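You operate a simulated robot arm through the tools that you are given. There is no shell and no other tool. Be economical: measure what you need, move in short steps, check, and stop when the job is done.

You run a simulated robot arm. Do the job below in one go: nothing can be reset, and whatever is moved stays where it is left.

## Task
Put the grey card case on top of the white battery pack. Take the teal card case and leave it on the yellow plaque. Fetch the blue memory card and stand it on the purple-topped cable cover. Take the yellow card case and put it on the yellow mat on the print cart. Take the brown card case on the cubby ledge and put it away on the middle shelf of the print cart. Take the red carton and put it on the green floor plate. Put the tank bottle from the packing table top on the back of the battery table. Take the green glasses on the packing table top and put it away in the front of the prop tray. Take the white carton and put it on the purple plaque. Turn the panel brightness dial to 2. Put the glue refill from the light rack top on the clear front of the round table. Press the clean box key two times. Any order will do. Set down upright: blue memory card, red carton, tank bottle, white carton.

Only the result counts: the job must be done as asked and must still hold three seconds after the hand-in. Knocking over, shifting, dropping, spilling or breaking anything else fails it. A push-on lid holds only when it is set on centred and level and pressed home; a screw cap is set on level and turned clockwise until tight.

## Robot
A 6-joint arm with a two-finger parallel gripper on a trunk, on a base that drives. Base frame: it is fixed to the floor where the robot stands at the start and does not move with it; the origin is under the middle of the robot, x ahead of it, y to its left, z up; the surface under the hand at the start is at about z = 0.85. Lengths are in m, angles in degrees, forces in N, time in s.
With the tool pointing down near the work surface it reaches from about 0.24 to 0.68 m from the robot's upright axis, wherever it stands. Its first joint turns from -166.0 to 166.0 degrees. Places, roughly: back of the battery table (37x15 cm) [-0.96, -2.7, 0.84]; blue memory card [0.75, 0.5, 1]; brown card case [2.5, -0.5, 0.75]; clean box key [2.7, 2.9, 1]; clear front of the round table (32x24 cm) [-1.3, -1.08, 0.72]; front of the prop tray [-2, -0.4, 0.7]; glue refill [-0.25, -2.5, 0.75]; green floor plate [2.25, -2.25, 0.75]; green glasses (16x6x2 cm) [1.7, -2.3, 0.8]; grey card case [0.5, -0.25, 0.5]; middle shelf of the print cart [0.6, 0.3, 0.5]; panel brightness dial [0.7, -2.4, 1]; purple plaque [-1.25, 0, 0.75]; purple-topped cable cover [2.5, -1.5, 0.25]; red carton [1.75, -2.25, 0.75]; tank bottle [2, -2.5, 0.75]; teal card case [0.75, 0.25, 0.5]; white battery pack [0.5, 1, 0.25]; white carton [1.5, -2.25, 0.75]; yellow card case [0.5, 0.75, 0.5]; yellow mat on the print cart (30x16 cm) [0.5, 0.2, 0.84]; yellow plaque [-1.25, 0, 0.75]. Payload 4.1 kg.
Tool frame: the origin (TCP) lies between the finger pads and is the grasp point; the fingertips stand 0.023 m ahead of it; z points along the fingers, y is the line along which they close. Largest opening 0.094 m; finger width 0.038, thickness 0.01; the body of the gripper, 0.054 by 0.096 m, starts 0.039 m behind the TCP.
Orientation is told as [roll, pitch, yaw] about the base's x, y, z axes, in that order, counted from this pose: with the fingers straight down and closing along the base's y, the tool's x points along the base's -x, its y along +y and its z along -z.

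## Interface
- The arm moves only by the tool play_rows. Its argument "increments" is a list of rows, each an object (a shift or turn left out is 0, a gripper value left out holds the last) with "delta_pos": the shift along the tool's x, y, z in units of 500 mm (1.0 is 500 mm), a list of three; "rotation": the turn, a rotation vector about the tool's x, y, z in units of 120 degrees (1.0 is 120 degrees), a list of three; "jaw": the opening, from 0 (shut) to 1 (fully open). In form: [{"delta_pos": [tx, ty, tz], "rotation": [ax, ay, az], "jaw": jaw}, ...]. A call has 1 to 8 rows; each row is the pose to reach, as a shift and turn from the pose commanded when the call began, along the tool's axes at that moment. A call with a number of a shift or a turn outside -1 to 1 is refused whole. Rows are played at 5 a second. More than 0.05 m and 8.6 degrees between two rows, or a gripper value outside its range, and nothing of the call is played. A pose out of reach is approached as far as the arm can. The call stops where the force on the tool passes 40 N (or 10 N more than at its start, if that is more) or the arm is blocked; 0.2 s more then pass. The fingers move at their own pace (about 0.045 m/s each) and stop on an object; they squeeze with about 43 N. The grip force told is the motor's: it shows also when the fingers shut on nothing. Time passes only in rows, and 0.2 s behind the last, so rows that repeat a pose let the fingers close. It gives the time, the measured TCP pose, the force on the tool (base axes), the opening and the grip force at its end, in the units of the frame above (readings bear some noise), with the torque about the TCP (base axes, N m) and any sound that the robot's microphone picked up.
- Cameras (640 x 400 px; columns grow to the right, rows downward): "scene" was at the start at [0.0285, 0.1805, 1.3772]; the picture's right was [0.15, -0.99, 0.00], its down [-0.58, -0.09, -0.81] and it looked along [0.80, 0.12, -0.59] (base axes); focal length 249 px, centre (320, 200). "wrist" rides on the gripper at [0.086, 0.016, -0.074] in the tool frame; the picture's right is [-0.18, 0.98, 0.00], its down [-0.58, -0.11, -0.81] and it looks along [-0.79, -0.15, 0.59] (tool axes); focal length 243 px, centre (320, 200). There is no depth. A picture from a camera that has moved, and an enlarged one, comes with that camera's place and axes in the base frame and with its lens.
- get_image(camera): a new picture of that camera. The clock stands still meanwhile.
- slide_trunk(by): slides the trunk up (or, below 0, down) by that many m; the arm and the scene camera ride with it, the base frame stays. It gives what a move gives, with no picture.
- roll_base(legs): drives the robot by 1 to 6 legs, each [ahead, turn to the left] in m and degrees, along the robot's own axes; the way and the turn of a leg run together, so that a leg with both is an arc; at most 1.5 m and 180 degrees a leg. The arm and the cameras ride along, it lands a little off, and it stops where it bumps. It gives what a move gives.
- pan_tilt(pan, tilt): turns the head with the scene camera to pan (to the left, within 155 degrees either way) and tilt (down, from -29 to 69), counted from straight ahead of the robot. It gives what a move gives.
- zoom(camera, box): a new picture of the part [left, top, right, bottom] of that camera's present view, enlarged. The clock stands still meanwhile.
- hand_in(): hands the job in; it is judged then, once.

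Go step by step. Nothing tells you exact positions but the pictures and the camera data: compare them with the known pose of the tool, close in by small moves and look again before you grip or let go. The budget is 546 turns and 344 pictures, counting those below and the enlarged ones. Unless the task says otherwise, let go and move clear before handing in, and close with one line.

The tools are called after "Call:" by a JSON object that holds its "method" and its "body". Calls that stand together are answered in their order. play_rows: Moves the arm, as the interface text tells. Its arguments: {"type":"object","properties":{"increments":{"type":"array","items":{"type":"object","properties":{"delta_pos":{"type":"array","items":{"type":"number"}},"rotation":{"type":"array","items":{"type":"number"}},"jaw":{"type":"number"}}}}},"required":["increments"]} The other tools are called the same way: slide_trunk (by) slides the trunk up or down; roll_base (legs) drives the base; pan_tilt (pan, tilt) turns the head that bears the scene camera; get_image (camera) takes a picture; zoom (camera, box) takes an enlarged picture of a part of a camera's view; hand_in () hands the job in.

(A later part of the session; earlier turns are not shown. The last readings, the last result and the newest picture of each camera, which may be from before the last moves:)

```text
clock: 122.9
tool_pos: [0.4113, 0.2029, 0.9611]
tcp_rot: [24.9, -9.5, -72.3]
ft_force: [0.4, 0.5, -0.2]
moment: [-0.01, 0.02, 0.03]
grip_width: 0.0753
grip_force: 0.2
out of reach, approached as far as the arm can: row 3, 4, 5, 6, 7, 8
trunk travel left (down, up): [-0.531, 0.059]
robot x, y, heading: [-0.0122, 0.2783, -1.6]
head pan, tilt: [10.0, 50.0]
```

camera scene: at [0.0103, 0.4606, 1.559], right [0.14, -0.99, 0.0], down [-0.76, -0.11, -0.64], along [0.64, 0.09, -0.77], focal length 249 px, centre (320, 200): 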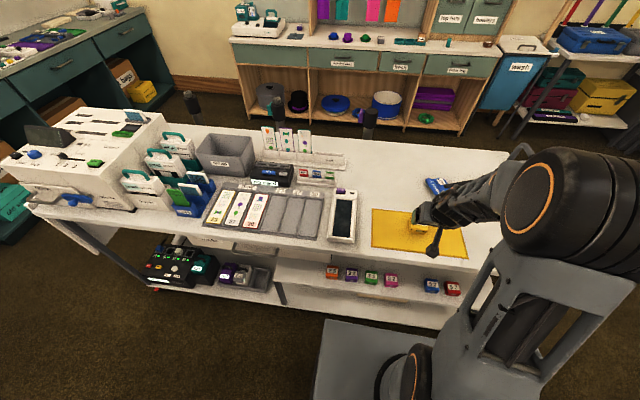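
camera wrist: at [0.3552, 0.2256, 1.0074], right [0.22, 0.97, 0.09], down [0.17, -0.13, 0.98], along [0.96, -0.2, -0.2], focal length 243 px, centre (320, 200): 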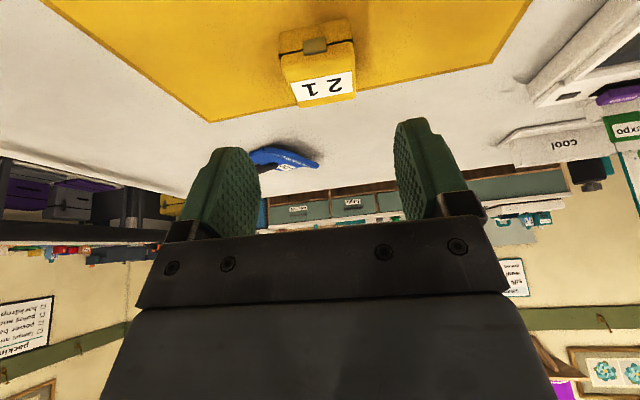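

Call:
{"method": "play_rows", "body": {"increments": [{"delta_pos": [0, 0, 0.04], "rotation": [0, 0, 0.07]}, {"delta_pos": [0, 0, 0.08], "rotation": [0, 0, 0.14]}, {"delta_pos": [0, 0, 0.08], "rotation": [0, 0, 0.21]}, {"delta_pos": [0, 0, 0.08], "rotation": [0, 0, 0.28]}, {"delta_pos": [0, 0, 0.08], "rotation": [0, 0, 0.35]}, {"delta_pos": [0, 0, 0.08], "rotation": [0, 0, 0.42]}, {"delta_pos": [0, 0, 0.08], "rotation": [0, 0, 0.49]}, {"delta_pos": [0, 0, 0.08], "rotation": [0, 0, 0.56]}]}}

Call:
{"method": "get_image", "body": {"camera": "scene"}}

```text
clock: 124.7
tool_pos: [0.4248, 0.2068, 0.9158]
tcp_rot: [18.8, 17.8, -134.5]
ft_force: [-0.4, -0.6, -0.8]
moment: [0.01, -0.02, -0.03]
grip_width: 0.0754
grip_force: 0.1
out of reach, approached as far as the arm can: row 7, 8
trunk travel left (down, up): [-0.531, 0.059]
robot x, y, heading: [-0.0112, 0.2829, -2.0]
head pan, tilt: [10.0, 50.0]
```

```text
276 pictures are left
camera scene: at [0.0108, 0.4606, 1.5591], right [0.14, -0.99, 0.0], down [-0.76, -0.11, -0.64], along [0.64, 0.09, -0.77], focal length 249 px, centre (320, 200)
```

scene: 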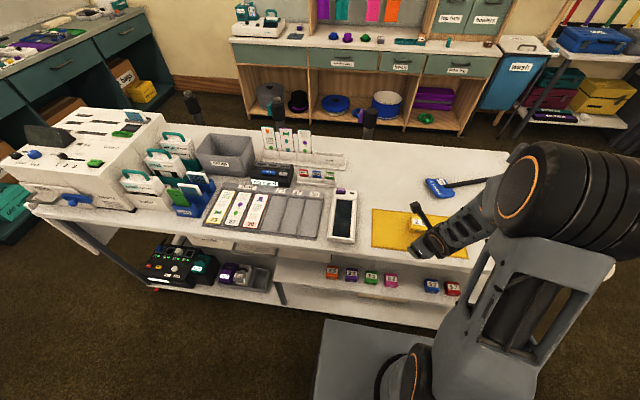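

Call:
{"method": "play_rows", "body": {"increments": [{"delta_pos": [0.0, 0.0, -0.05], "rotation": [0, 0, 0.0]}, {"delta_pos": [0.0, 0.0, -0.1], "rotation": [0, 0, 0.0]}, {"delta_pos": [0, 0, -0.1], "rotation": [0, 0, 0.07]}, {"delta_pos": [0, 0, -0.1], "rotation": [0, 0, 0.14]}, {"delta_pos": [0, 0, -0.1], "rotation": [0, 0, 0.21]}, {"delta_pos": [0, 0, -0.1], "rotation": [0, 0, 0.28]}, {"delta_pos": [0, 0, -0.1], "rotation": [0, 0, 0.35]}, {"delta_pos": [0, 0, -0.1], "rotation": [0, 0, 0.38]}]}}

Call:
{"method": "get_image", "body": {"camera": "scene"}}

Call:
{"method": "get_image", "body": {"camera": "wrist"}}

```text
clock: 126.5
tool_pos: [0.4019, 0.2082, 0.9605]
tcp_rot: [-0.6, 25.4, 176.9]
ft_force: [0.6, 0.8, -1.0]
moment: [0.0, -0.03, 0.01]
grip_width: 0.0752
grip_force: 0.0
out of reach, approached as far as the arm can: row 1, 2, 3, 4, 5, 6, 7
trunk travel left (down, up): [-0.531, 0.059]
robot x, y, heading: [-0.0117, 0.276, -2.1]
head pan, tilt: [10.0, 50.0]
```

```text
275 pictures are left
camera scene: at [0.0107, 0.4605, 1.5591], right [0.14, -0.99, 0.0], down [-0.76, -0.11, -0.64], along [0.64, 0.09, -0.77], focal length 249 px, centre (320, 200)
```

scene: 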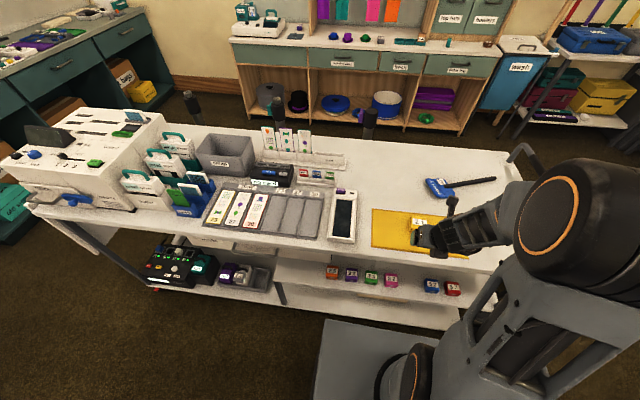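

```text
274 pictures are left
camera wrist: at [0.448, 0.1891, 1.0662], right [-0.22, -0.97, -0.09], down [-0.86, 0.15, 0.48], along [-0.45, 0.18, -0.87], focal length 243 px, centre (320, 200)
```

wrist: 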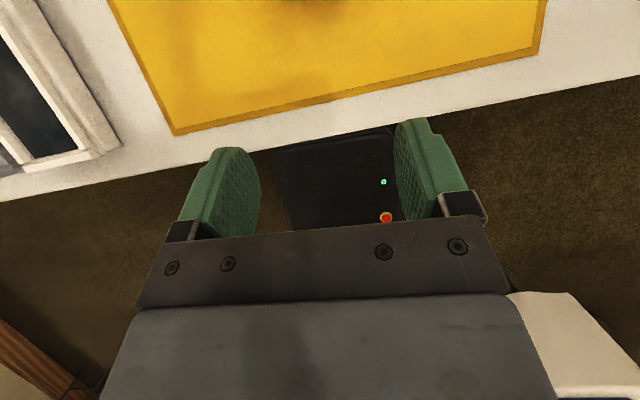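

The roll worked; the camera is now on top. I'll shift the robot to y≈0.45 and back from the cart to have room for a flat approach.

Call:
{"method": "roll_base", "body": {"legs": [[0, -88], [-0.17, 0], [0, 90], [-0.1, 0]]}}

Call:
{"method": "play_rows", "body": {"increments": [{"delta_pos": [-0.02, 0, -0.0], "rotation": [0, 0.07, 0]}, {"delta_pos": [-0.04, 0, -0.0], "rotation": [0, 0.14, 0]}, {"delta_pos": [-0.06, 0, -0.0], "rotation": [0, 0.21, 0]}, {"delta_pos": [-0.08, 0, 0], "rotation": [0, 0.2917, 0]}]}}

Call:
{"method": "get_image", "body": {"camera": "scene"}}

```text
clock: 136.2
tool_pos: [0.2998, 0.4011, 0.9609]
tcp_rot: [-0.5, 25.3, -179.3]
ft_force: [-0.8, -0.2, 0.5]
moment: [0.04, -0.01, -0.01]
grip_width: 0.0752
grip_force: 0.1
trunk travel left (down, up): [-0.531, 0.059]
robot x, y, heading: [-0.1172, 0.4483, 2.2]
head pan, tilt: [10.0, 50.0]
```

```text
refused: row 4 steps farther than a row can; nothing moved
```

```text
273 pictures are left
camera scene: at [-0.1078, 0.6266, 1.5591], right [0.21, -0.98, 0.0], down [-0.75, -0.16, -0.64], along [0.63, 0.13, -0.77], focal length 249 px, centre (320, 200)
```

scene: 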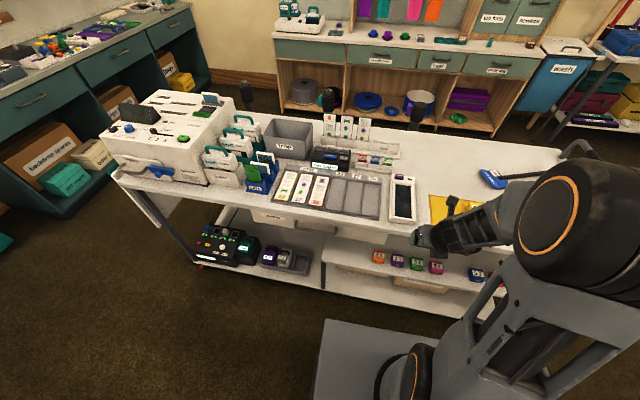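

Call:
{"method": "play_rows", "body": {"increments": [{"rotation": [0, 0.07, 0]}, {"rotation": [0, 0.14, 0]}, {"rotation": [0, 0.21, 0]}, {"rotation": [0, 0.28, 0]}, {"rotation": [0, 0.2917, 0]}]}}

Call:
{"method": "slide_trunk", "body": {"by": -0.4}}

Call:
{"method": "get_image", "body": {"camera": "scene"}}

Call:
{"method": "get_image", "body": {"camera": "wrist"}}

```text
clock: 137.4
tool_pos: [0.3375, 0.3941, 0.9517]
tcp_rot: [-1.1, 60.4, -179.6]
ft_force: [0.1, 1.0, -0.7]
moment: [-0.01, 0.0, 0.02]
grip_width: 0.0754
grip_force: 0.0
out of reach, approached as far as the arm can: row 1, 2, 3, 4, 5
trunk travel left (down, up): [-0.531, 0.059]
robot x, y, heading: [-0.1157, 0.4453, 1.8]
head pan, tilt: [10.0, 50.0]
```

```text
clock: 141.3
tool_pos: [0.3374, 0.3935, 0.5514]
tcp_rot: [-1.1, 60.4, -179.7]
ft_force: [0.6, 0.1, 0.4]
moment: [-0.03, 0.0, 0.01]
grip_width: 0.075
grip_force: 0.0
trunk travel left (down, up): [-0.131, 0.459]
robot x, y, heading: [-0.1216, 0.4454, 1.7]
head pan, tilt: [10.0, 50.0]
```

```text
272 pictures are left
camera scene: at [-0.1071, 0.6266, 1.1591], right [0.21, -0.98, 0.0], down [-0.75, -0.16, -0.64], along [0.63, 0.13, -0.77], focal length 249 px, centre (320, 200)
```

scene: 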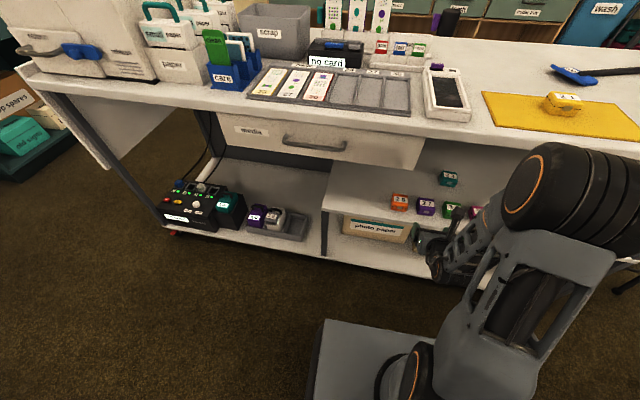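

```text
271 pictures are left
camera wrist: at [0.317, 0.3767, 0.6639], right [-0.07, -0.98, -0.17], down [-0.99, 0.09, -0.11], along [0.12, 0.16, -0.98], focal length 243 px, centre (320, 200)
```

wrist: 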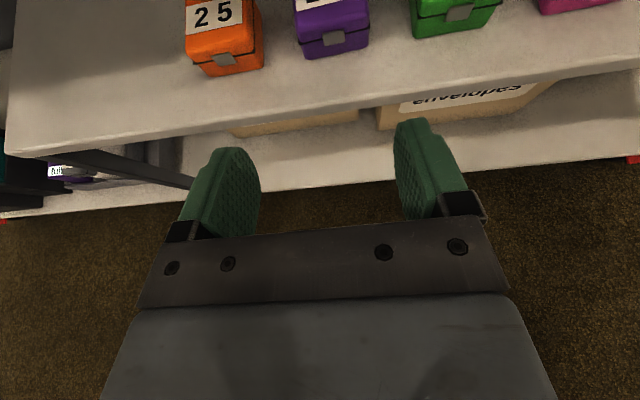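

Flat approach looks feasible; no drawer at y≈0.30. I'll line up with the teal case at (0.62, 0.297) and look.

Call:
{"method": "play_rows", "body": {"increments": [{"delta_pos": [0.03, 0.07, 0.028]}, {"delta_pos": [0.06, 0.14, 0.056]}, {"delta_pos": [0.094, 0.208, 0.085]}]}}

Call:
{"method": "get_image", "body": {"camera": "wrist"}}

```text
clock: 142.1
tool_pos: [0.3998, 0.2908, 0.5697]
tcp_rot: [-1.0, 60.3, -179.7]
ft_force: [-0.2, 0.3, 0.4]
moment: [0.01, 0.01, 0.01]
grip_width: 0.0753
grip_force: 0.0
trunk travel left (down, up): [-0.131, 0.459]
robot x, y, heading: [-0.1202, 0.4411, 2.1]
head pan, tilt: [10.0, 50.0]
```

```text
270 pictures are left
camera wrist: at [0.3787, 0.2729, 0.6826], right [-0.07, -0.98, -0.17], down [-0.99, 0.09, -0.11], along [0.12, 0.16, -0.98], focal length 243 px, centre (320, 200)
```

wrist: 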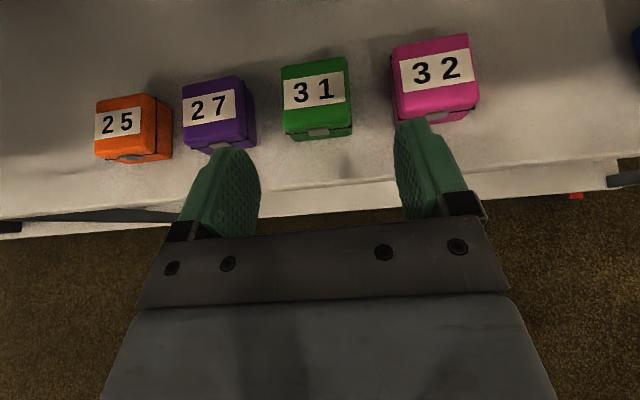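

Call:
{"method": "play_rows", "body": {"increments": [{"delta_pos": [0.04, -0.012, 0.07]}, {"delta_pos": [0.08, -0.012, 0.14]}, {"delta_pos": [0.12, -0.012, 0.21]}]}}

Call:
{"method": "get_image", "body": {"camera": "wrist"}}

Call:
{"method": "get_image", "body": {"camera": "scene"}}

```text
clock: 142.9
tool_pos: [0.5191, 0.2984, 0.5707]
tcp_rot: [-1.1, 60.3, -180.0]
ft_force: [-0.1, -0.3, -0.1]
moment: [0.01, 0.0, -0.01]
grip_width: 0.0754
grip_force: 0.2
trunk travel left (down, up): [-0.131, 0.459]
robot x, y, heading: [-0.1185, 0.4431, 2.0]
head pan, tilt: [10.0, 50.0]
```

```text
269 pictures are left
camera wrist: at [0.4989, 0.2815, 0.6835], right [-0.07, -0.98, -0.17], down [-0.99, 0.09, -0.11], along [0.12, 0.16, -0.98], focal length 243 px, centre (320, 200)
```

wrist: 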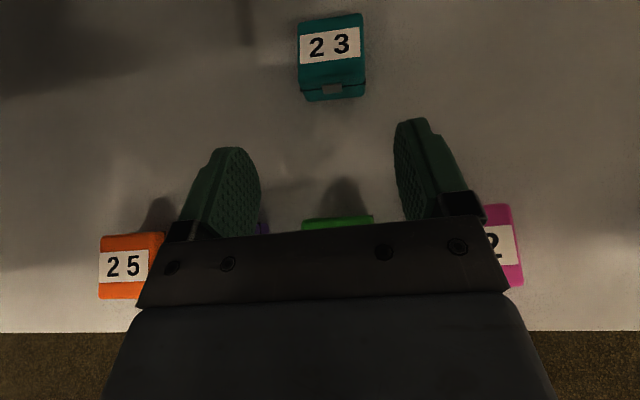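

```text
268 pictures are left
camera scene: at [-0.1074, 0.6265, 1.1591], right [0.21, -0.98, 0.0], down [-0.75, -0.16, -0.64], along [0.63, 0.13, -0.77], focal length 249 px, centre (320, 200)
```

scene: 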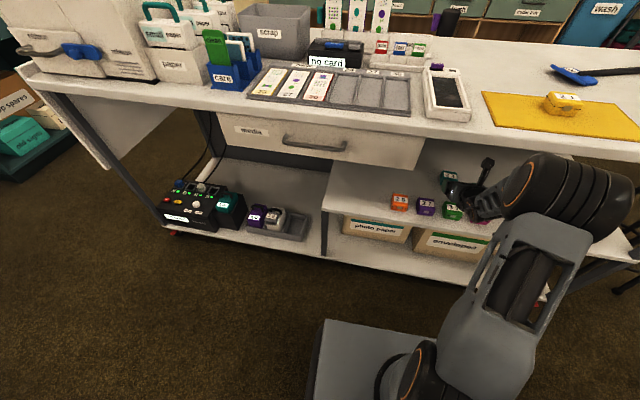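

Excellent view: teal centre ≈ (0.638, 0.294). The approach is nearly straight along the tool axis.

Call:
{"method": "play_rows", "body": {"increments": [{"delta_pos": [0.003, 0.008, 0.09]}, {"delta_pos": [0.007, 0.008, 0.18]}, {"delta_pos": [0.011, 0.008, 0.258]}]}}

Call:
{"method": "get_image", "body": {"camera": "wrist"}}

```text
clock: 143.7
tool_pos: [0.6355, 0.2987, 0.5105]
tcp_rot: [-1.1, 60.4, -179.8]
ft_force: [-0.3, -0.3, 1.4]
moment: [-0.01, 0.05, 0.03]
grip_width: 0.0755
grip_force: 0.0
trunk travel left (down, up): [-0.131, 0.459]
robot x, y, heading: [-0.1175, 0.4454, 2.0]
head pan, tilt: [10.0, 50.0]
```

```text
267 pictures are left
camera wrist: at [0.6144, 0.2815, 0.623], right [-0.07, -0.98, -0.17], down [-0.99, 0.09, -0.11], along [0.12, 0.16, -0.98], focal length 243 px, centre (320, 200)
```

wrist: 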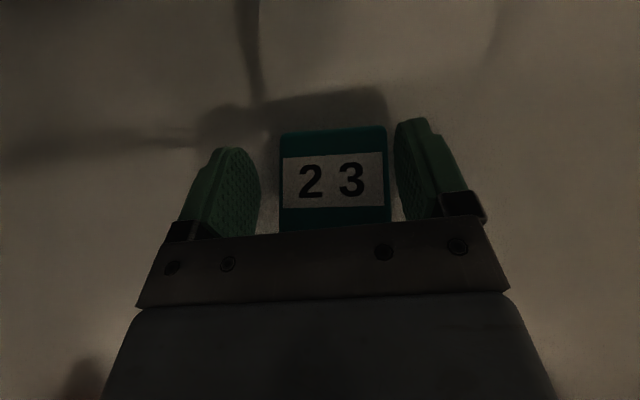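

Call:
{"method": "play_rows", "body": {"increments": [{"delta_pos": [0, 0.006, 0]}, {"delta_pos": [0, 0.006, 0], "jaw": 0}, {"delta_pos": [0, 0.006, 0], "jaw": 0}, {"delta_pos": [0, 0.006, 0], "jaw": 0}]}}

Call:
{"method": "play_rows", "body": {"increments": [{"delta_pos": [0.02, 0, -0.03]}, {"delta_pos": [0.03, 0, -0.12]}, {"delta_pos": [0.03, 0, -0.21]}, {"delta_pos": [-0.01, 0, -0.29]}, {"delta_pos": [-0.05, 0, -0.37]}, {"delta_pos": [-0.09, 0, -0.45]}, {"delta_pos": [-0.13, 0, -0.53]}, {"delta_pos": [-0.17, 0, -0.6]}]}}

Call:
{"method": "get_image", "body": {"camera": "wrist"}}

Call:
{"method": "get_image", "body": {"camera": "scene"}}

```text
clock: 144.7
tool_pos: [0.6354, 0.2942, 0.5105]
tcp_rot: [-1.1, 60.4, -179.7]
ft_force: [0.9, 0.1, 0.2]
moment: [-0.04, -0.03, -0.01]
grip_width: 0.0513
grip_force: 42.7
trunk travel left (down, up): [-0.131, 0.459]
robot x, y, heading: [-0.1171, 0.4408, 2.5]
head pan, tilt: [10.0, 50.0]
```

```text
clock: 146.5
tool_pos: [0.3319, 0.2886, 0.5856]
tcp_rot: [-1.0, 60.3, -179.7]
ft_force: [0.0, 0.2, -0.6]
moment: [-0.02, -0.01, -0.03]
grip_width: 0.0512
grip_force: 42.6
trunk travel left (down, up): [-0.131, 0.459]
robot x, y, heading: [-0.1181, 0.4453, 1.9]
head pan, tilt: [10.0, 50.0]
```

```text
266 pictures are left
camera wrist: at [0.3116, 0.271, 0.6986], right [-0.07, -0.98, -0.17], down [-0.99, 0.09, -0.11], along [0.12, 0.16, -0.98], focal length 243 px, centre (320, 200)
```

wrist: 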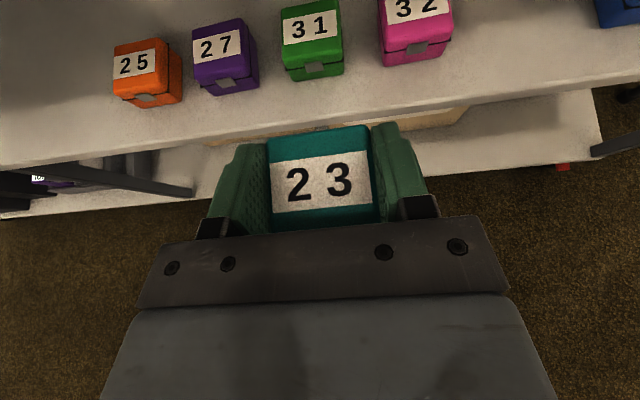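

```text
265 pictures are left
camera scene: at [-0.1068, 0.6266, 1.1591], right [0.21, -0.98, 0.0], down [-0.75, -0.16, -0.64], along [0.63, 0.13, -0.77], focal length 249 px, centre (320, 200)
```

scene: 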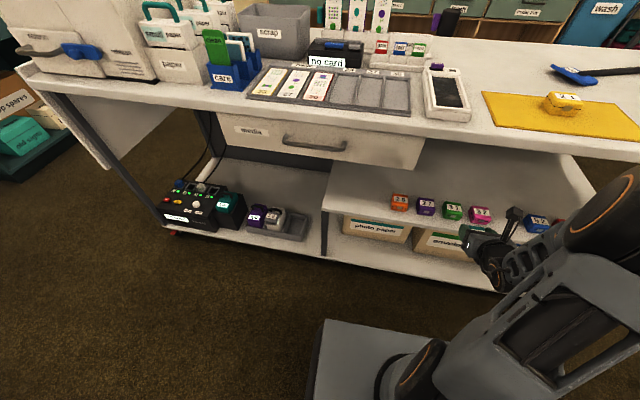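

Teal is held cleanly with the others undisturbed. I'll raise the trunk and drive round to the prop table's plaques at about (-1.3, 0.1).

Call:
{"method": "slide_trunk", "body": {"by": 0.4}}

Call:
{"method": "roll_base", "body": {"legs": [[0, 85], [0, 84.6]]}}

Call:
{"method": "roll_base", "body": {"legs": [[1.15, 0]]}}

Call:
{"method": "pan_tilt", "body": {"pan": 60, "tilt": 35}}

Call:
{"method": "get_image", "body": {"camera": "scene"}}

```text
clock: 150.3
tool_pos: [0.3334, 0.2874, 0.9863]
tcp_rot: [-1.0, 60.5, -179.8]
ft_force: [0.6, 0.0, -0.8]
moment: [0.01, 0.02, 0.0]
grip_width: 0.0513
grip_force: 42.9
trunk travel left (down, up): [-0.531, 0.059]
robot x, y, heading: [-0.1174, 0.4455, 2.1]
head pan, tilt: [10.0, 50.0]
```

```text
clock: 157.9
tool_pos: [-0.5354, 0.6779, 0.9859]
tcp_rot: [-1.1, 60.4, -9.7]
ft_force: [-0.3, 0.5, -0.4]
moment: [0.0, 0.02, 0.01]
grip_width: 0.0511
grip_force: 42.5
trunk travel left (down, up): [-0.531, 0.059]
robot x, y, heading: [-0.1168, 0.4445, 171.9]
head pan, tilt: [10.0, 50.0]
```

```text
clock: 163.8
tool_pos: [-1.6678, 0.8358, 0.9867]
tcp_rot: [-1.1, 60.4, -9.8]
ft_force: [-0.4, -0.3, -0.6]
moment: [-0.05, 0.01, 0.0]
grip_width: 0.0513
grip_force: 43.1
trunk travel left (down, up): [-0.531, 0.059]
robot x, y, heading: [-1.2493, 0.6039, 172.3]
head pan, tilt: [10.0, 50.0]
```

```text
clock: 164.9
tool_pos: [-1.6679, 0.8359, 0.9854]
tcp_rot: [-1.1, 60.5, -9.8]
ft_force: [-1.0, 1.1, 1.4]
moment: [-0.01, -0.01, -0.01]
grip_width: 0.0514
grip_force: 42.6
trunk travel left (down, up): [-0.531, 0.059]
robot x, y, heading: [-1.2512, 0.601, 172.5]
head pan, tilt: [60.0, 35.0]
```

```text
264 pictures are left
camera scene: at [-1.266, 0.3617, 1.5808], right [-0.79, 0.62, 0.0], down [0.35, 0.45, -0.82], along [-0.5, -0.65, -0.57], focal length 249 px, centre (320, 200)
```

scene: 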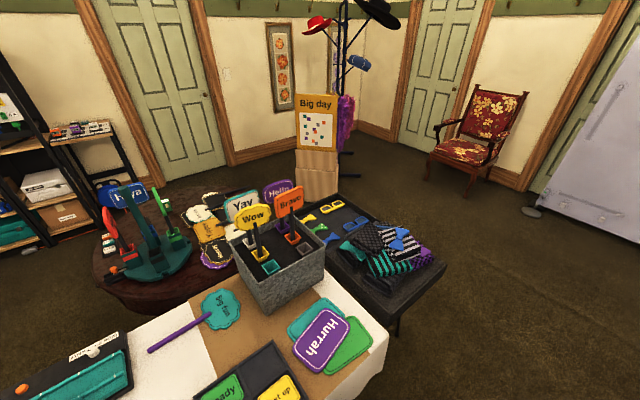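

Call:
{"method": "roll_base", "body": {"legs": [[0, 96]]}}

Call:
{"method": "pan_tilt", "body": {"pan": 0, "tilt": 55}}

Call:
{"method": "get_image", "body": {"camera": "scene"}}

Call:
{"method": "get_image", "body": {"camera": "wrist"}}

```text
clock: 169.4
tool_pos: [-1.4377, 0.1638, 0.9851]
tcp_rot: [-1.1, 60.5, 86.0]
ft_force: [0.5, 0.2, -0.7]
moment: [-0.02, 0.0, -0.02]
grip_width: 0.0511
grip_force: 43.0
trunk travel left (down, up): [-0.531, 0.059]
robot x, y, heading: [-1.2514, 0.6055, -92.2]
head pan, tilt: [60.0, 35.0]
```

```text
clock: 170.7
tool_pos: [-1.439, 0.1641, 0.986]
tcp_rot: [-1.1, 60.4, 86.1]
ft_force: [-0.4, 1.2, -1.2]
moment: [-0.01, -0.03, 0.01]
grip_width: 0.051
grip_force: 42.5
trunk travel left (down, up): [-0.531, 0.059]
robot x, y, heading: [-1.2515, 0.6036, -91.5]
head pan, tilt: [0.0, 55.0]
```

```text
263 pictures are left
camera scene: at [-1.0824, 0.5862, 1.5526], right [-1.0, 0.03, 0.0], down [0.03, 0.82, -0.57], along [-0.02, -0.57, -0.82], focal length 249 px, centre (320, 200)
```

scene: 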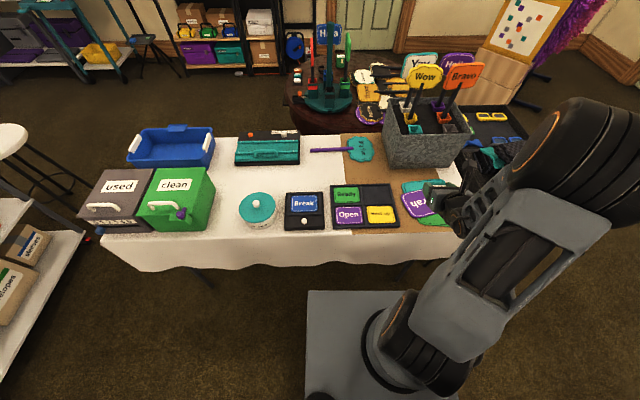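

```text
262 pictures are left
camera wrist: at [-1.4537, 0.1873, 1.0984], right [-0.98, 0.14, -0.17], down [0.16, 0.98, -0.11], along [0.15, -0.13, -0.98], focal length 243 px, centre (320, 200)
```

wrist: 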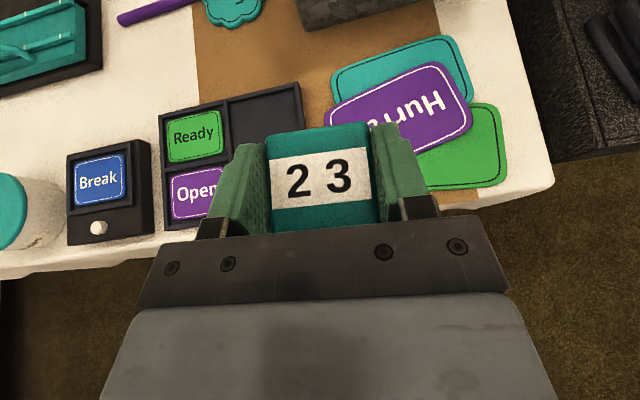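

The four-cell tray shows Open (purple) and the yellow plaque beside it. I'll zoom for accurate placing.

Call:
{"method": "zoom", "body": {"camera": "scene", "box": [280, 170, 440, 270]}}

```text
4.00 times, centred on (360, 220) of scene
camera zoom: at [-1.0824, 0.5862, 1.5526], right [-1.0, 0.03, 0.0], down [0.03, 0.82, -0.57], along [-0.02, -0.57, -0.82], focal length 996 px, centre (160, 120)
```

zoom: 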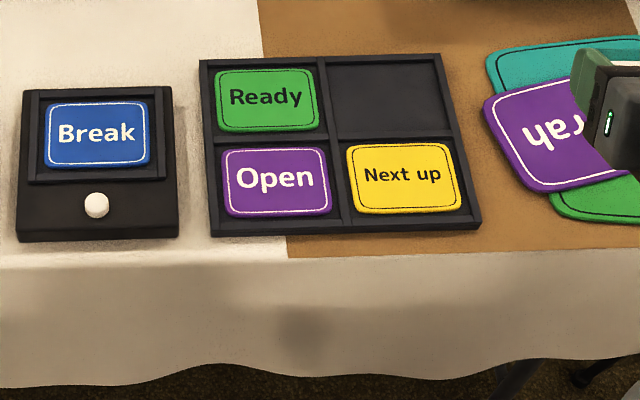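

Yellow plaque centre ≈ (-1.329, 0.104, 0.753). Moving the teal case above it.

Call:
{"method": "play_rows", "body": {"increments": [{"delta_pos": [-0.02, -0.08, 0.02]}, {"delta_pos": [-0.06, -0.15, 0.07]}, {"delta_pos": [-0.11, -0.2, 0.13]}, {"delta_pos": [-0.165, -0.226, 0.19]}, {"delta_pos": [-0.22, -0.226, 0.246]}]}}

Call:
{"method": "get_image", "body": {"camera": "wrist"}}

Call:
{"method": "zoom", "body": {"camera": "scene", "box": [280, 150, 480, 275]}}

```text
clock: 171.9
tool_pos: [-1.3488, 0.1105, 0.8323]
tcp_rot: [-1.9, 60.4, 86.1]
ft_force: [0.4, -0.9, -0.6]
moment: [-0.03, 0.01, 0.01]
grip_width: 0.0509
grip_force: 43.4
out of reach, approached as far as the arm can: row 4, 5
trunk travel left (down, up): [-0.531, 0.059]
robot x, y, heading: [-1.2487, 0.6035, -91.9]
head pan, tilt: [0.0, 55.0]
```

```text
260 pictures are left
camera wrist: at [-1.3651, 0.1337, 0.9444], right [-0.98, 0.13, -0.18], down [0.15, 0.98, -0.11], along [0.16, -0.13, -0.98], focal length 243 px, centre (320, 200)
```

wrist: 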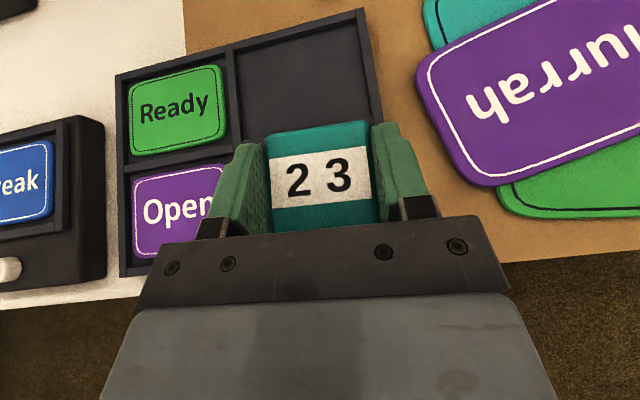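

```text
3.20 times, centred on (380, 212) of scene
camera zoom: at [-1.0825, 0.5859, 1.5526], right [-1.0, 0.04, 0.0], down [0.03, 0.82, -0.57], along [-0.02, -0.57, -0.82], focal length 797 px, centre (128, 160)
```

zoom: 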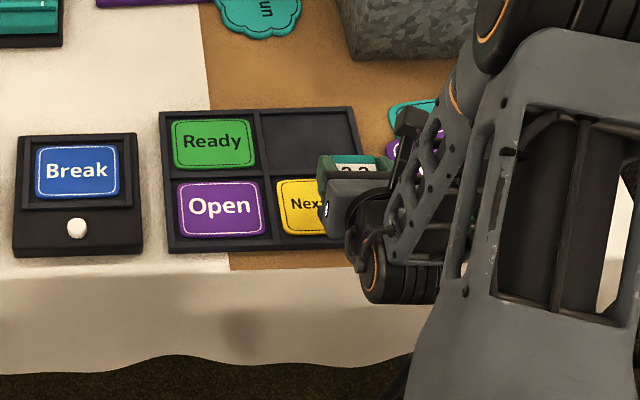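

Too close for this tilt; I'll back the base 10 cm and extend.

Call:
{"method": "roll_base", "body": {"legs": [[-0.1, 0]]}}

Call:
{"method": "play_rows", "body": {"increments": [{"delta_pos": [0.049, 0, 0.087]}, {"delta_pos": [0.099, 0, 0.174]}]}}

Call:
{"method": "get_image", "body": {"camera": "wrist"}}

```text
clock: 173.1
tool_pos: [-1.3463, 0.2121, 0.8326]
tcp_rot: [-1.7, 60.5, 86.1]
ft_force: [-0.1, 0.6, -0.9]
moment: [-0.02, 0.01, 0.01]
grip_width: 0.0512
grip_force: 42.9
trunk travel left (down, up): [-0.531, 0.059]
robot x, y, heading: [-1.2481, 0.704, -91.9]
head pan, tilt: [0.0, 55.0]
```

```text
refused: row 2 steps farther than a row can; nothing moved
```

```text
258 pictures are left
camera wrist: at [-1.3615, 0.2344, 0.945], right [-0.98, 0.13, -0.18], down [0.15, 0.98, -0.11], along [0.16, -0.13, -0.98], focal length 243 px, centre (320, 200)
```

wrist: 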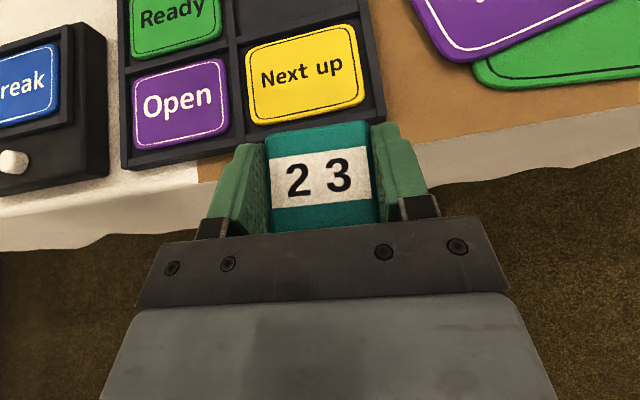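

Call:
{"method": "play_rows", "body": {"increments": [{"delta_pos": [0.033, 0, 0.058]}, {"delta_pos": [0.066, 0, 0.116]}, {"delta_pos": [0.099, 0, 0.174]}]}}

Call:
{"method": "get_image", "body": {"camera": "wrist"}}

```text
clock: 173.8
tool_pos: [-1.3529, 0.1102, 0.8307]
tcp_rot: [-2.4, 60.3, 86.1]
ft_force: [-0.1, 0.4, -1.0]
moment: [-0.05, 0.04, 0.01]
grip_width: 0.0513
grip_force: 43.2
out of reach, approached as far as the arm can: row 2
trunk travel left (down, up): [-0.531, 0.059]
robot x, y, heading: [-1.2461, 0.703, -92.0]
head pan, tilt: [0.0, 55.0]
```

```text
257 pictures are left
camera wrist: at [-1.3697, 0.1334, 0.9441], right [-0.98, 0.12, -0.18], down [0.14, 0.98, -0.1], along [0.16, -0.13, -0.98], focal length 243 px, centre (320, 200)
```

wrist: 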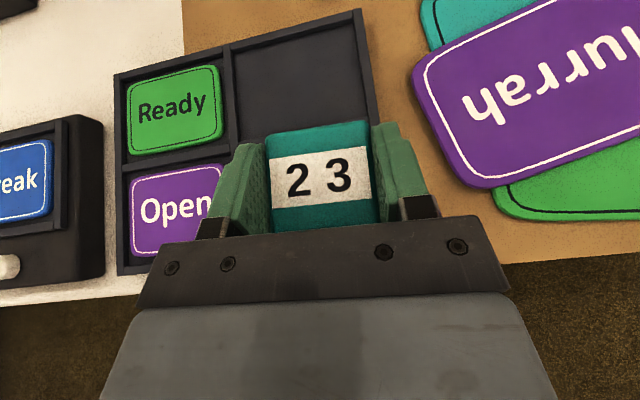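

Call:
{"method": "play_rows", "body": {"increments": [{"delta_pos": [0.004, -0.047, 0.007]}, {"delta_pos": [-0.046, -0.047, 0.045]}]}}

Call:
{"method": "get_image", "body": {"camera": "wrist"}}

Call:
{"method": "zoom", "body": {"camera": "scene", "box": [280, 150, 480, 275]}}

```text
clock: 174.4
tool_pos: [-1.3489, 0.1019, 0.8014]
tcp_rot: [-2.9, 60.4, 86.2]
ft_force: [0.3, -0.2, -0.4]
moment: [0.03, -0.03, 0.0]
grip_width: 0.0513
grip_force: 43.0
out of reach, approached as far as the arm can: row 1, 2
trunk travel left (down, up): [-0.531, 0.059]
robot x, y, heading: [-1.2477, 0.7026, -92.0]
head pan, tilt: [0.0, 55.0]
```

```text
256 pictures are left
camera wrist: at [-1.3663, 0.1249, 0.9149], right [-0.98, 0.11, -0.18], down [0.13, 0.99, -0.1], along [0.17, -0.12, -0.98], focal length 243 px, centre (320, 200)
```

wrist: 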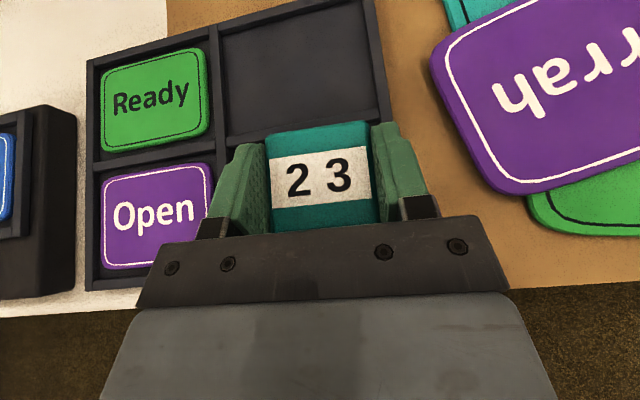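

```text
3.20 times, centred on (380, 212) of scene
camera zoom: at [-1.0784, 0.6863, 1.5526], right [-1.0, 0.04, 0.0], down [0.03, 0.82, -0.57], along [-0.02, -0.57, -0.82], focal length 797 px, centre (128, 160)
```

zoom: 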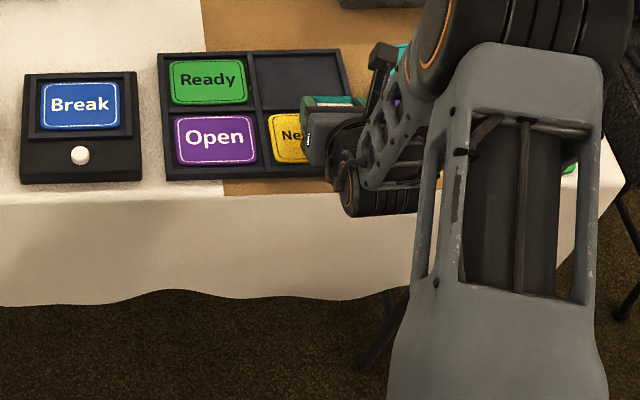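

A wrist joint limit stops me laterally; turning the tool's yaw about 9° left should free it.

Call:
{"method": "play_rows", "body": {"increments": [{"rotation": [0.0325, 0, -0.0185]}, {"rotation": [0.065, 0, -0.037]}]}}

Call:
{"method": "get_image", "body": {"camera": "wrist"}}

```text
clock: 175.1
tool_pos: [-1.3484, 0.1024, 0.8039]
tcp_rot: [-1.8, 60.5, 95.3]
ft_force: [0.2, 0.2, -0.9]
moment: [0.04, 0.03, 0.02]
grip_width: 0.0514
grip_force: 43.3
trunk travel left (down, up): [-0.531, 0.059]
robot x, y, heading: [-1.2444, 0.705, -92.2]
head pan, tilt: [0.0, 55.0]
```

```text
254 pictures are left
camera wrist: at [-1.3679, 0.1228, 0.9152], right [-0.98, -0.03, -0.18], down [-0.01, 0.99, -0.11], along [0.18, -0.1, -0.98], focal length 243 px, centre (320, 200)
```

wrist: 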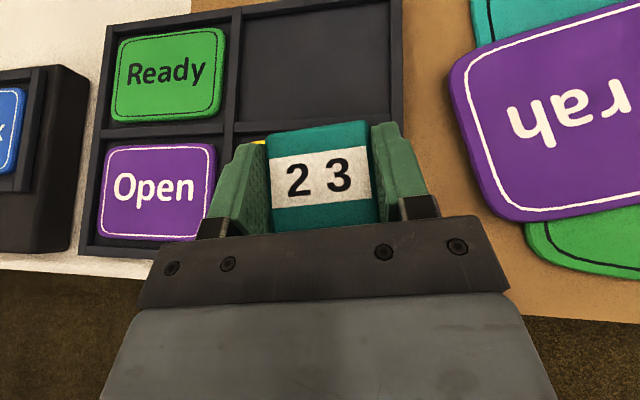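

Call:
{"method": "play_rows", "body": {"increments": [{"delta_pos": [0.005, -0.037, 0.009]}, {"delta_pos": [-0.006, -0.037, 0.015]}]}}

Call:
{"method": "zoom", "body": {"camera": "scene", "box": [320, 160, 400, 210]}}

Call:
{"method": "get_image", "body": {"camera": "wrist"}}

```text
clock: 175.7
tool_pos: [-1.3282, 0.1002, 0.7979]
tcp_rot: [-1.8, 60.6, 95.2]
ft_force: [-0.7, 0.2, -0.4]
moment: [0.0, 0.0, 0.02]
grip_width: 0.0512
grip_force: 42.7
trunk travel left (down, up): [-0.531, 0.059]
robot x, y, heading: [-1.2459, 0.7036, -91.8]
head pan, tilt: [0.0, 55.0]
```

```text
8.00 times, centred on (360, 185) of scene
camera zoom: at [-1.0786, 0.6864, 1.5526], right [-1.0, 0.04, 0.0], down [0.03, 0.82, -0.57], along [-0.02, -0.57, -0.82], focal length 1992 px, centre (0, 320)
```

zoom: 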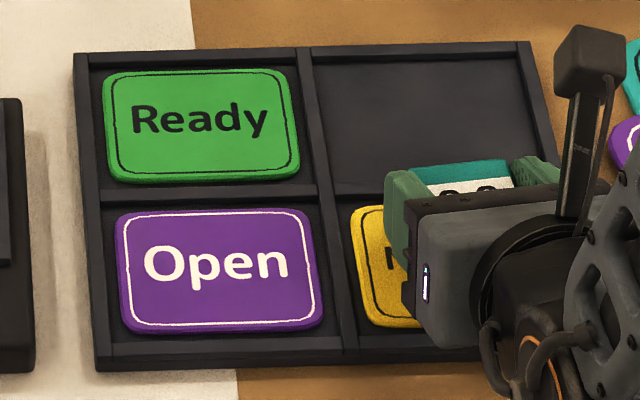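

```text
252 pictures are left
camera wrist: at [-1.348, 0.1196, 0.9097], right [-0.98, -0.03, -0.18], down [-0.01, 0.99, -0.11], along [0.18, -0.11, -0.98], focal length 243 px, centre (320, 200)
```

wrist: 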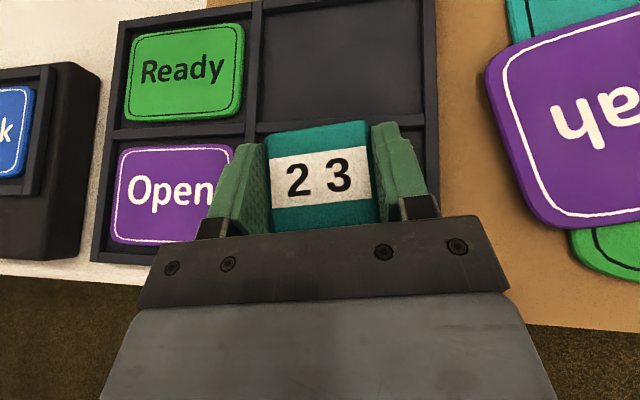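

Call:
{"method": "play_rows", "body": {"increments": [{"delta_pos": [-0.008, 0, -0.014]}, {"delta_pos": [-0.015, 0, -0.01]}, {"delta_pos": [-0.022, 0, -0.006]}, {"delta_pos": [-0.028, 0, -0.002]}]}}

```text
clock: 176.7
tool_pos: [-1.3297, 0.108, 0.7856]
tcp_rot: [-1.8, 60.5, 95.1]
ft_force: [-0.8, 0.8, 1.2]
moment: [0.04, 0.07, -0.01]
grip_width: 0.0511
grip_force: 42.8
trunk travel left (down, up): [-0.531, 0.059]
robot x, y, heading: [-1.2448, 0.7027, -92.0]
head pan, tilt: [0.0, 55.0]
```

Call:
{"method": "play_rows", "body": {"increments": [{"delta_pos": [-0.006, 0, 0.0035]}, {"delta_pos": [-0.012, 0, 0.007]}, {"delta_pos": [-0.018, 0, 0.0105]}]}}

```text
clock: 177.5
tool_pos: [-1.3296, 0.1037, 0.783]
tcp_rot: [-1.3, 61.6, 95.7]
ft_force: [1.0, 3.0, 16.6]
moment: [0.19, 0.31, -0.02]
grip_width: 0.0511
grip_force: 42.5
trunk travel left (down, up): [-0.531, 0.059]
robot x, y, heading: [-1.2471, 0.7012, -92.0]
head pan, tilt: [0.0, 55.0]
stopped in row 3: the force on the tool passed its limit at 47 N (the readings are from after the stop); the commanded pose is now the measured one
```

Contact. Releasing and withdrawing along the axis.

Call:
{"method": "play_rows", "body": {"increments": [{"delta_pos": [0.002, 0, -0.003], "jaw": 0.65}, {"delta_pos": [0.002, 0, -0.003], "jaw": 0.75}, {"delta_pos": [0.002, 0, -0.003], "jaw": 0.75}, {"delta_pos": [0.01, 0, -0.06]}, {"delta_pos": [0.02, 0, -0.14]}, {"delta_pos": [0.03, 0, -0.22]}, {"delta_pos": [0.1, 0, -0.26]}]}}

Call:
{"method": "get_image", "body": {"camera": "wrist"}}

Call:
{"method": "zoom", "body": {"camera": "scene", "box": [320, 160, 400, 210]}}

```text
clock: 179.1
tool_pos: [-1.3417, 0.1944, 0.8874]
tcp_rot: [-1.5, 61.2, 95.5]
ft_force: [-0.4, 0.4, 1.1]
moment: [0.0, 0.0, 0.01]
grip_width: 0.0705
grip_force: 0.1
trunk travel left (down, up): [-0.531, 0.059]
robot x, y, heading: [-1.244, 0.7062, -91.9]
head pan, tilt: [0.0, 55.0]
```

```text
251 pictures are left
camera wrist: at [-1.3606, 0.2162, 0.9997], right [-0.98, -0.03, -0.17], down [-0.01, 0.99, -0.12], along [0.18, -0.12, -0.98], focal length 243 px, centre (320, 200)
```

wrist: 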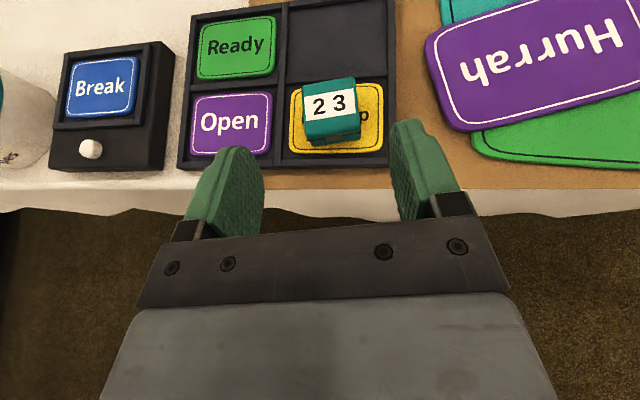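

```text
8.00 times, centred on (360, 185) of scene
camera zoom: at [-1.0787, 0.687, 1.5525], right [-1.0, 0.04, 0.0], down [0.03, 0.82, -0.57], along [-0.02, -0.57, -0.82], focal length 1992 px, centre (0, 320)
```

zoom: 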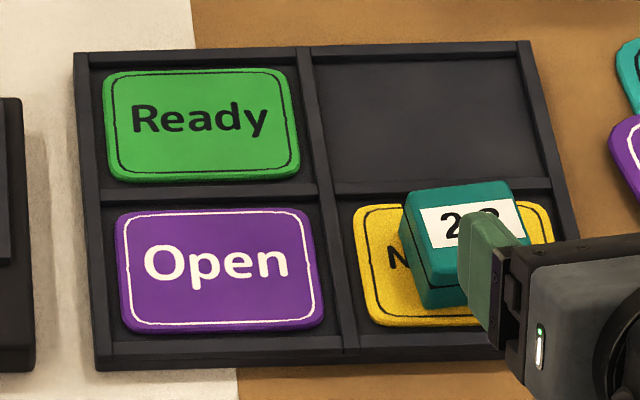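

Teal is on the yellow plaque. Next the blue memory card: I'll back off, bring the tool upright, and drive back to the cart.

Call:
{"method": "roll_base", "body": {"legs": [[-0.1, 0]]}}

Call:
{"method": "play_rows", "body": {"increments": [{"rotation": [0, -0.07, 0]}, {"rotation": [0, -0.14, 0]}, {"rotation": [0, -0.21, 0]}, {"rotation": [0, -0.28, 0]}, {"rotation": [0, -0.35, 0]}, {"rotation": [0, -0.42, 0]}, {"rotation": [0, -0.49, 0]}, {"rotation": [0, -0.51, 0]}]}}

Call:
{"method": "roll_base", "body": {"legs": [[0, 82]]}}

```text
clock: 180.2
tool_pos: [-1.3369, 0.2942, 0.888]
tcp_rot: [-1.5, 61.1, 95.5]
ft_force: [-0.5, 0.2, -0.2]
moment: [0.01, -0.01, 0.0]
grip_width: 0.0705
grip_force: 0.0
trunk travel left (down, up): [-0.531, 0.059]
robot x, y, heading: [-1.2414, 0.8029, -92.1]
head pan, tilt: [0.0, 55.0]
```

```text
clock: 182.0
tool_pos: [-1.337, 0.2938, 0.8883]
tcp_rot: [-0.7, 0.0, 96.6]
ft_force: [0.2, -0.3, 0.9]
moment: [-0.01, -0.01, 0.0]
grip_width: 0.0705
grip_force: 0.2
trunk travel left (down, up): [-0.531, 0.059]
robot x, y, heading: [-1.2418, 0.7963, -91.9]
head pan, tilt: [0.0, 55.0]
```

```text
clock: 186.0
tool_pos: [-0.7487, 0.6485, 0.8883]
tcp_rot: [-0.7, 0.0, 179.9]
ft_force: [0.0, 0.2, -0.3]
moment: [0.0, 0.02, 0.01]
grip_width: 0.0706
grip_force: 0.0
trunk travel left (down, up): [-0.531, 0.059]
robot x, y, heading: [-1.2451, 0.8011, -8.9]
head pan, tilt: [0.0, 55.0]
```

Call:
{"method": "play_rows", "body": {"increments": [{"delta_pos": [0, 0, -0.09]}, {"delta_pos": [0, 0, -0.18]}, {"delta_pos": [0, 0, -0.27]}]}}

Call:
{"method": "roll_base", "body": {"legs": [[1.1, 0], [0, 8.5]]}}

Call:
{"method": "pan_tilt", "body": {"pan": 5, "tilt": 45}}

Call:
{"method": "get_image", "body": {"camera": "scene"}}

```text
clock: 186.8
tool_pos: [-0.7493, 0.6472, 1.0225]
tcp_rot: [-0.6, 0.0, 179.9]
ft_force: [0.2, 0.8, 0.5]
moment: [-0.03, 0.03, 0.0]
grip_width: 0.0708
grip_force: 0.2
trunk travel left (down, up): [-0.531, 0.059]
robot x, y, heading: [-1.2394, 0.8045, -9.1]
head pan, tilt: [0.0, 55.0]
```

```text
clock: 193.0
tool_pos: [0.3498, 0.5553, 1.0221]
tcp_rot: [-0.7, 0.0, -171.6]
ft_force: [0.4, 0.0, 0.3]
moment: [-0.01, -0.02, 0.02]
grip_width: 0.0705
grip_force: 0.0
trunk travel left (down, up): [-0.531, 0.059]
robot x, y, heading: [-0.163, 0.6327, -0.1]
head pan, tilt: [0.0, 55.0]
```

```text
clock: 193.7
tool_pos: [0.3508, 0.5546, 1.0225]
tcp_rot: [-0.6, 0.1, -171.5]
ft_force: [-0.6, 0.8, 0.5]
moment: [0.01, 0.01, 0.02]
grip_width: 0.0705
grip_force: 0.0
trunk travel left (down, up): [-0.531, 0.059]
robot x, y, heading: [-0.1618, 0.6321, -0.3]
head pan, tilt: [5.0, 45.0]
```

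```text
249 pictures are left
camera scene: at [-0.1372, 0.8088, 1.5659], right [0.08, -1.0, 0.0], down [-0.71, -0.06, -0.71], along [0.7, 0.06, -0.71], focal length 249 px, centre (320, 200)
```

scene: 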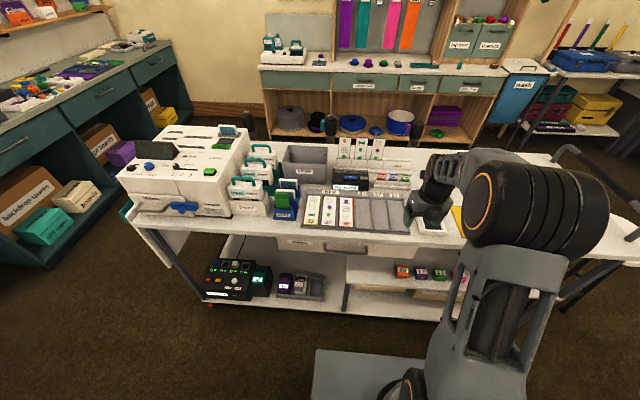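

Call:
{"method": "roll_base", "body": {"legs": [[0.19, 0]]}}

Call:
{"method": "play_rows", "body": {"increments": [{"rotation": [0, 0, -0.07]}, {"rotation": [0, 0, -0.14]}, {"rotation": [0, 0, -0.21]}, {"rotation": [0, 0, -0.28]}, {"rotation": [0, 0, -0.35]}, {"rotation": [0, 0, -0.42]}]}}

Call:
{"method": "play_rows", "body": {"increments": [{"rotation": [0, 0, -0.07]}, {"rotation": [0, 0, -0.14]}, {"rotation": [0, 0, -0.21]}, {"rotation": [0, 0, -0.28]}, {"rotation": [0, 0, -0.35]}, {"rotation": [0, 0, -0.4]}]}}

Call:
{"method": "zoom", "body": {"camera": "scene", "box": [300, 120, 480, 232]}}

Call:
{"method": "get_image", "body": {"camera": "wrist"}}

```text
clock: 195.3
tool_pos: [0.539, 0.5561, 1.0224]
tcp_rot: [-0.6, -0.1, -171.5]
ft_force: [-0.5, -0.5, -0.2]
moment: [-0.01, 0.02, 0.0]
grip_width: 0.0705
grip_force: 0.0
trunk travel left (down, up): [-0.531, 0.059]
robot x, y, heading: [0.0283, 0.6323, -0.3]
head pan, tilt: [5.0, 45.0]
```

```text
clock: 196.7
tool_pos: [0.5408, 0.5566, 1.0227]
tcp_rot: [-0.4, 0.5, -120.7]
ft_force: [0.1, 0.4, -0.3]
moment: [-0.01, -0.01, -0.04]
grip_width: 0.0704
grip_force: 0.1
trunk travel left (down, up): [-0.531, 0.059]
robot x, y, heading: [0.0284, 0.6339, -0.4]
head pan, tilt: [5.0, 45.0]
```

```text
clock: 198.1
tool_pos: [0.5385, 0.5541, 1.0217]
tcp_rot: [0.0, 0.7, -72.7]
ft_force: [-0.2, 0.1, -0.3]
moment: [-0.03, 0.0, -0.01]
grip_width: 0.0709
grip_force: 0.0
trunk travel left (down, up): [-0.531, 0.059]
robot x, y, heading: [0.0285, 0.6349, -0.1]
head pan, tilt: [5.0, 45.0]
```

```text
3.56 times, centred on (390, 176) of scene
camera zoom: at [0.0502, 0.8083, 1.566], right [0.09, -1.0, 0.0], down [-0.7, -0.06, -0.71], along [0.7, 0.06, -0.71], focal length 885 px, centre (71, 285)
```

zoom: 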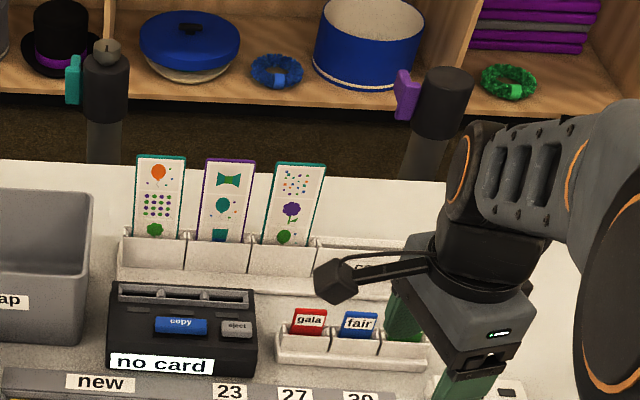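

```text
247 pictures are left
camera wrist: at [0.5298, 0.6423, 1.0984], right [0.99, 0.12, 0.0], down [0.07, -0.6, 0.8], along [0.09, -0.79, -0.6], focal length 243 px, centre (320, 200)
```

wrist: 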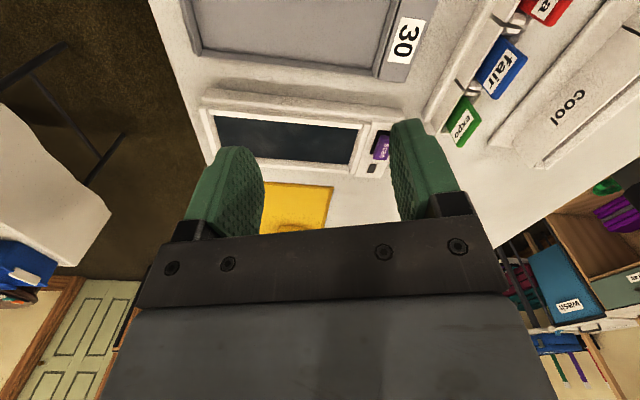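

The "fair" card is at about (0.689, 0.565). I'll nudge the base forward and bring the gripper above it with the fingers closing along x.

Call:
{"method": "roll_base", "body": {"legs": [[0.04, 0]]}}

Call:
{"method": "play_rows", "body": {"increments": [{"delta_pos": [-0.015, 0.07, 0], "rotation": [0, 0, 0.07]}, {"delta_pos": [-0.03, 0.14, 0.03], "rotation": [0, 0, 0.144]}, {"delta_pos": [-0.045, 0.215, 0.08], "rotation": [0, 0, 0.144], "jaw": 0.5}]}}

Call:
{"method": "get_image", "body": {"camera": "wrist"}}

Call:
{"method": "zoom", "body": {"camera": "scene", "box": [320, 130, 480, 230]}}

```text
clock: 198.9
tool_pos: [0.5804, 0.5549, 1.0217]
tcp_rot: [0.1, 0.8, -72.9]
ft_force: [0.4, 0.0, -0.1]
moment: [-0.02, -0.01, -0.02]
grip_width: 0.0706
grip_force: 0.0
trunk travel left (down, up): [-0.531, 0.059]
robot x, y, heading: [0.061, 0.6323, -0.2]
head pan, tilt: [5.0, 45.0]
```

```text
refused: row 2 steps farther than a row can; nothing moved
```

```text
246 pictures are left
camera wrist: at [0.5706, 0.6423, 1.098], right [0.99, 0.11, 0.0], down [0.07, -0.6, 0.8], along [0.09, -0.79, -0.6], focal length 243 px, centre (320, 200)
```

wrist: 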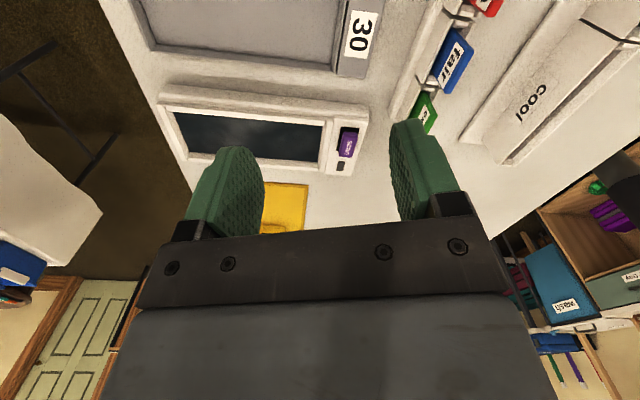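

```text
4.00 times, centred on (400, 180) of scene
camera zoom: at [0.0909, 0.8082, 1.566], right [0.09, -1.0, 0.0], down [-0.7, -0.06, -0.71], along [0.7, 0.06, -0.71], focal length 996 px, centre (0, 280)
```

zoom: 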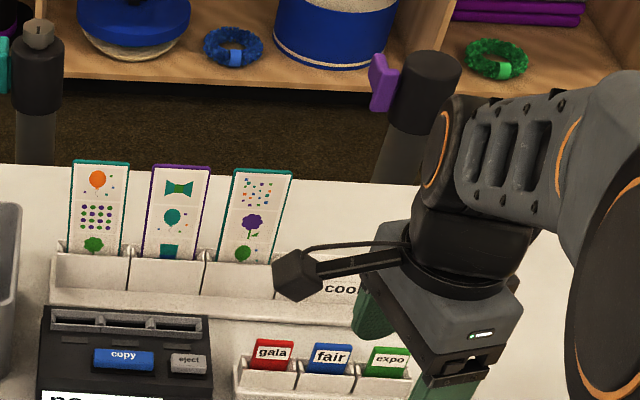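

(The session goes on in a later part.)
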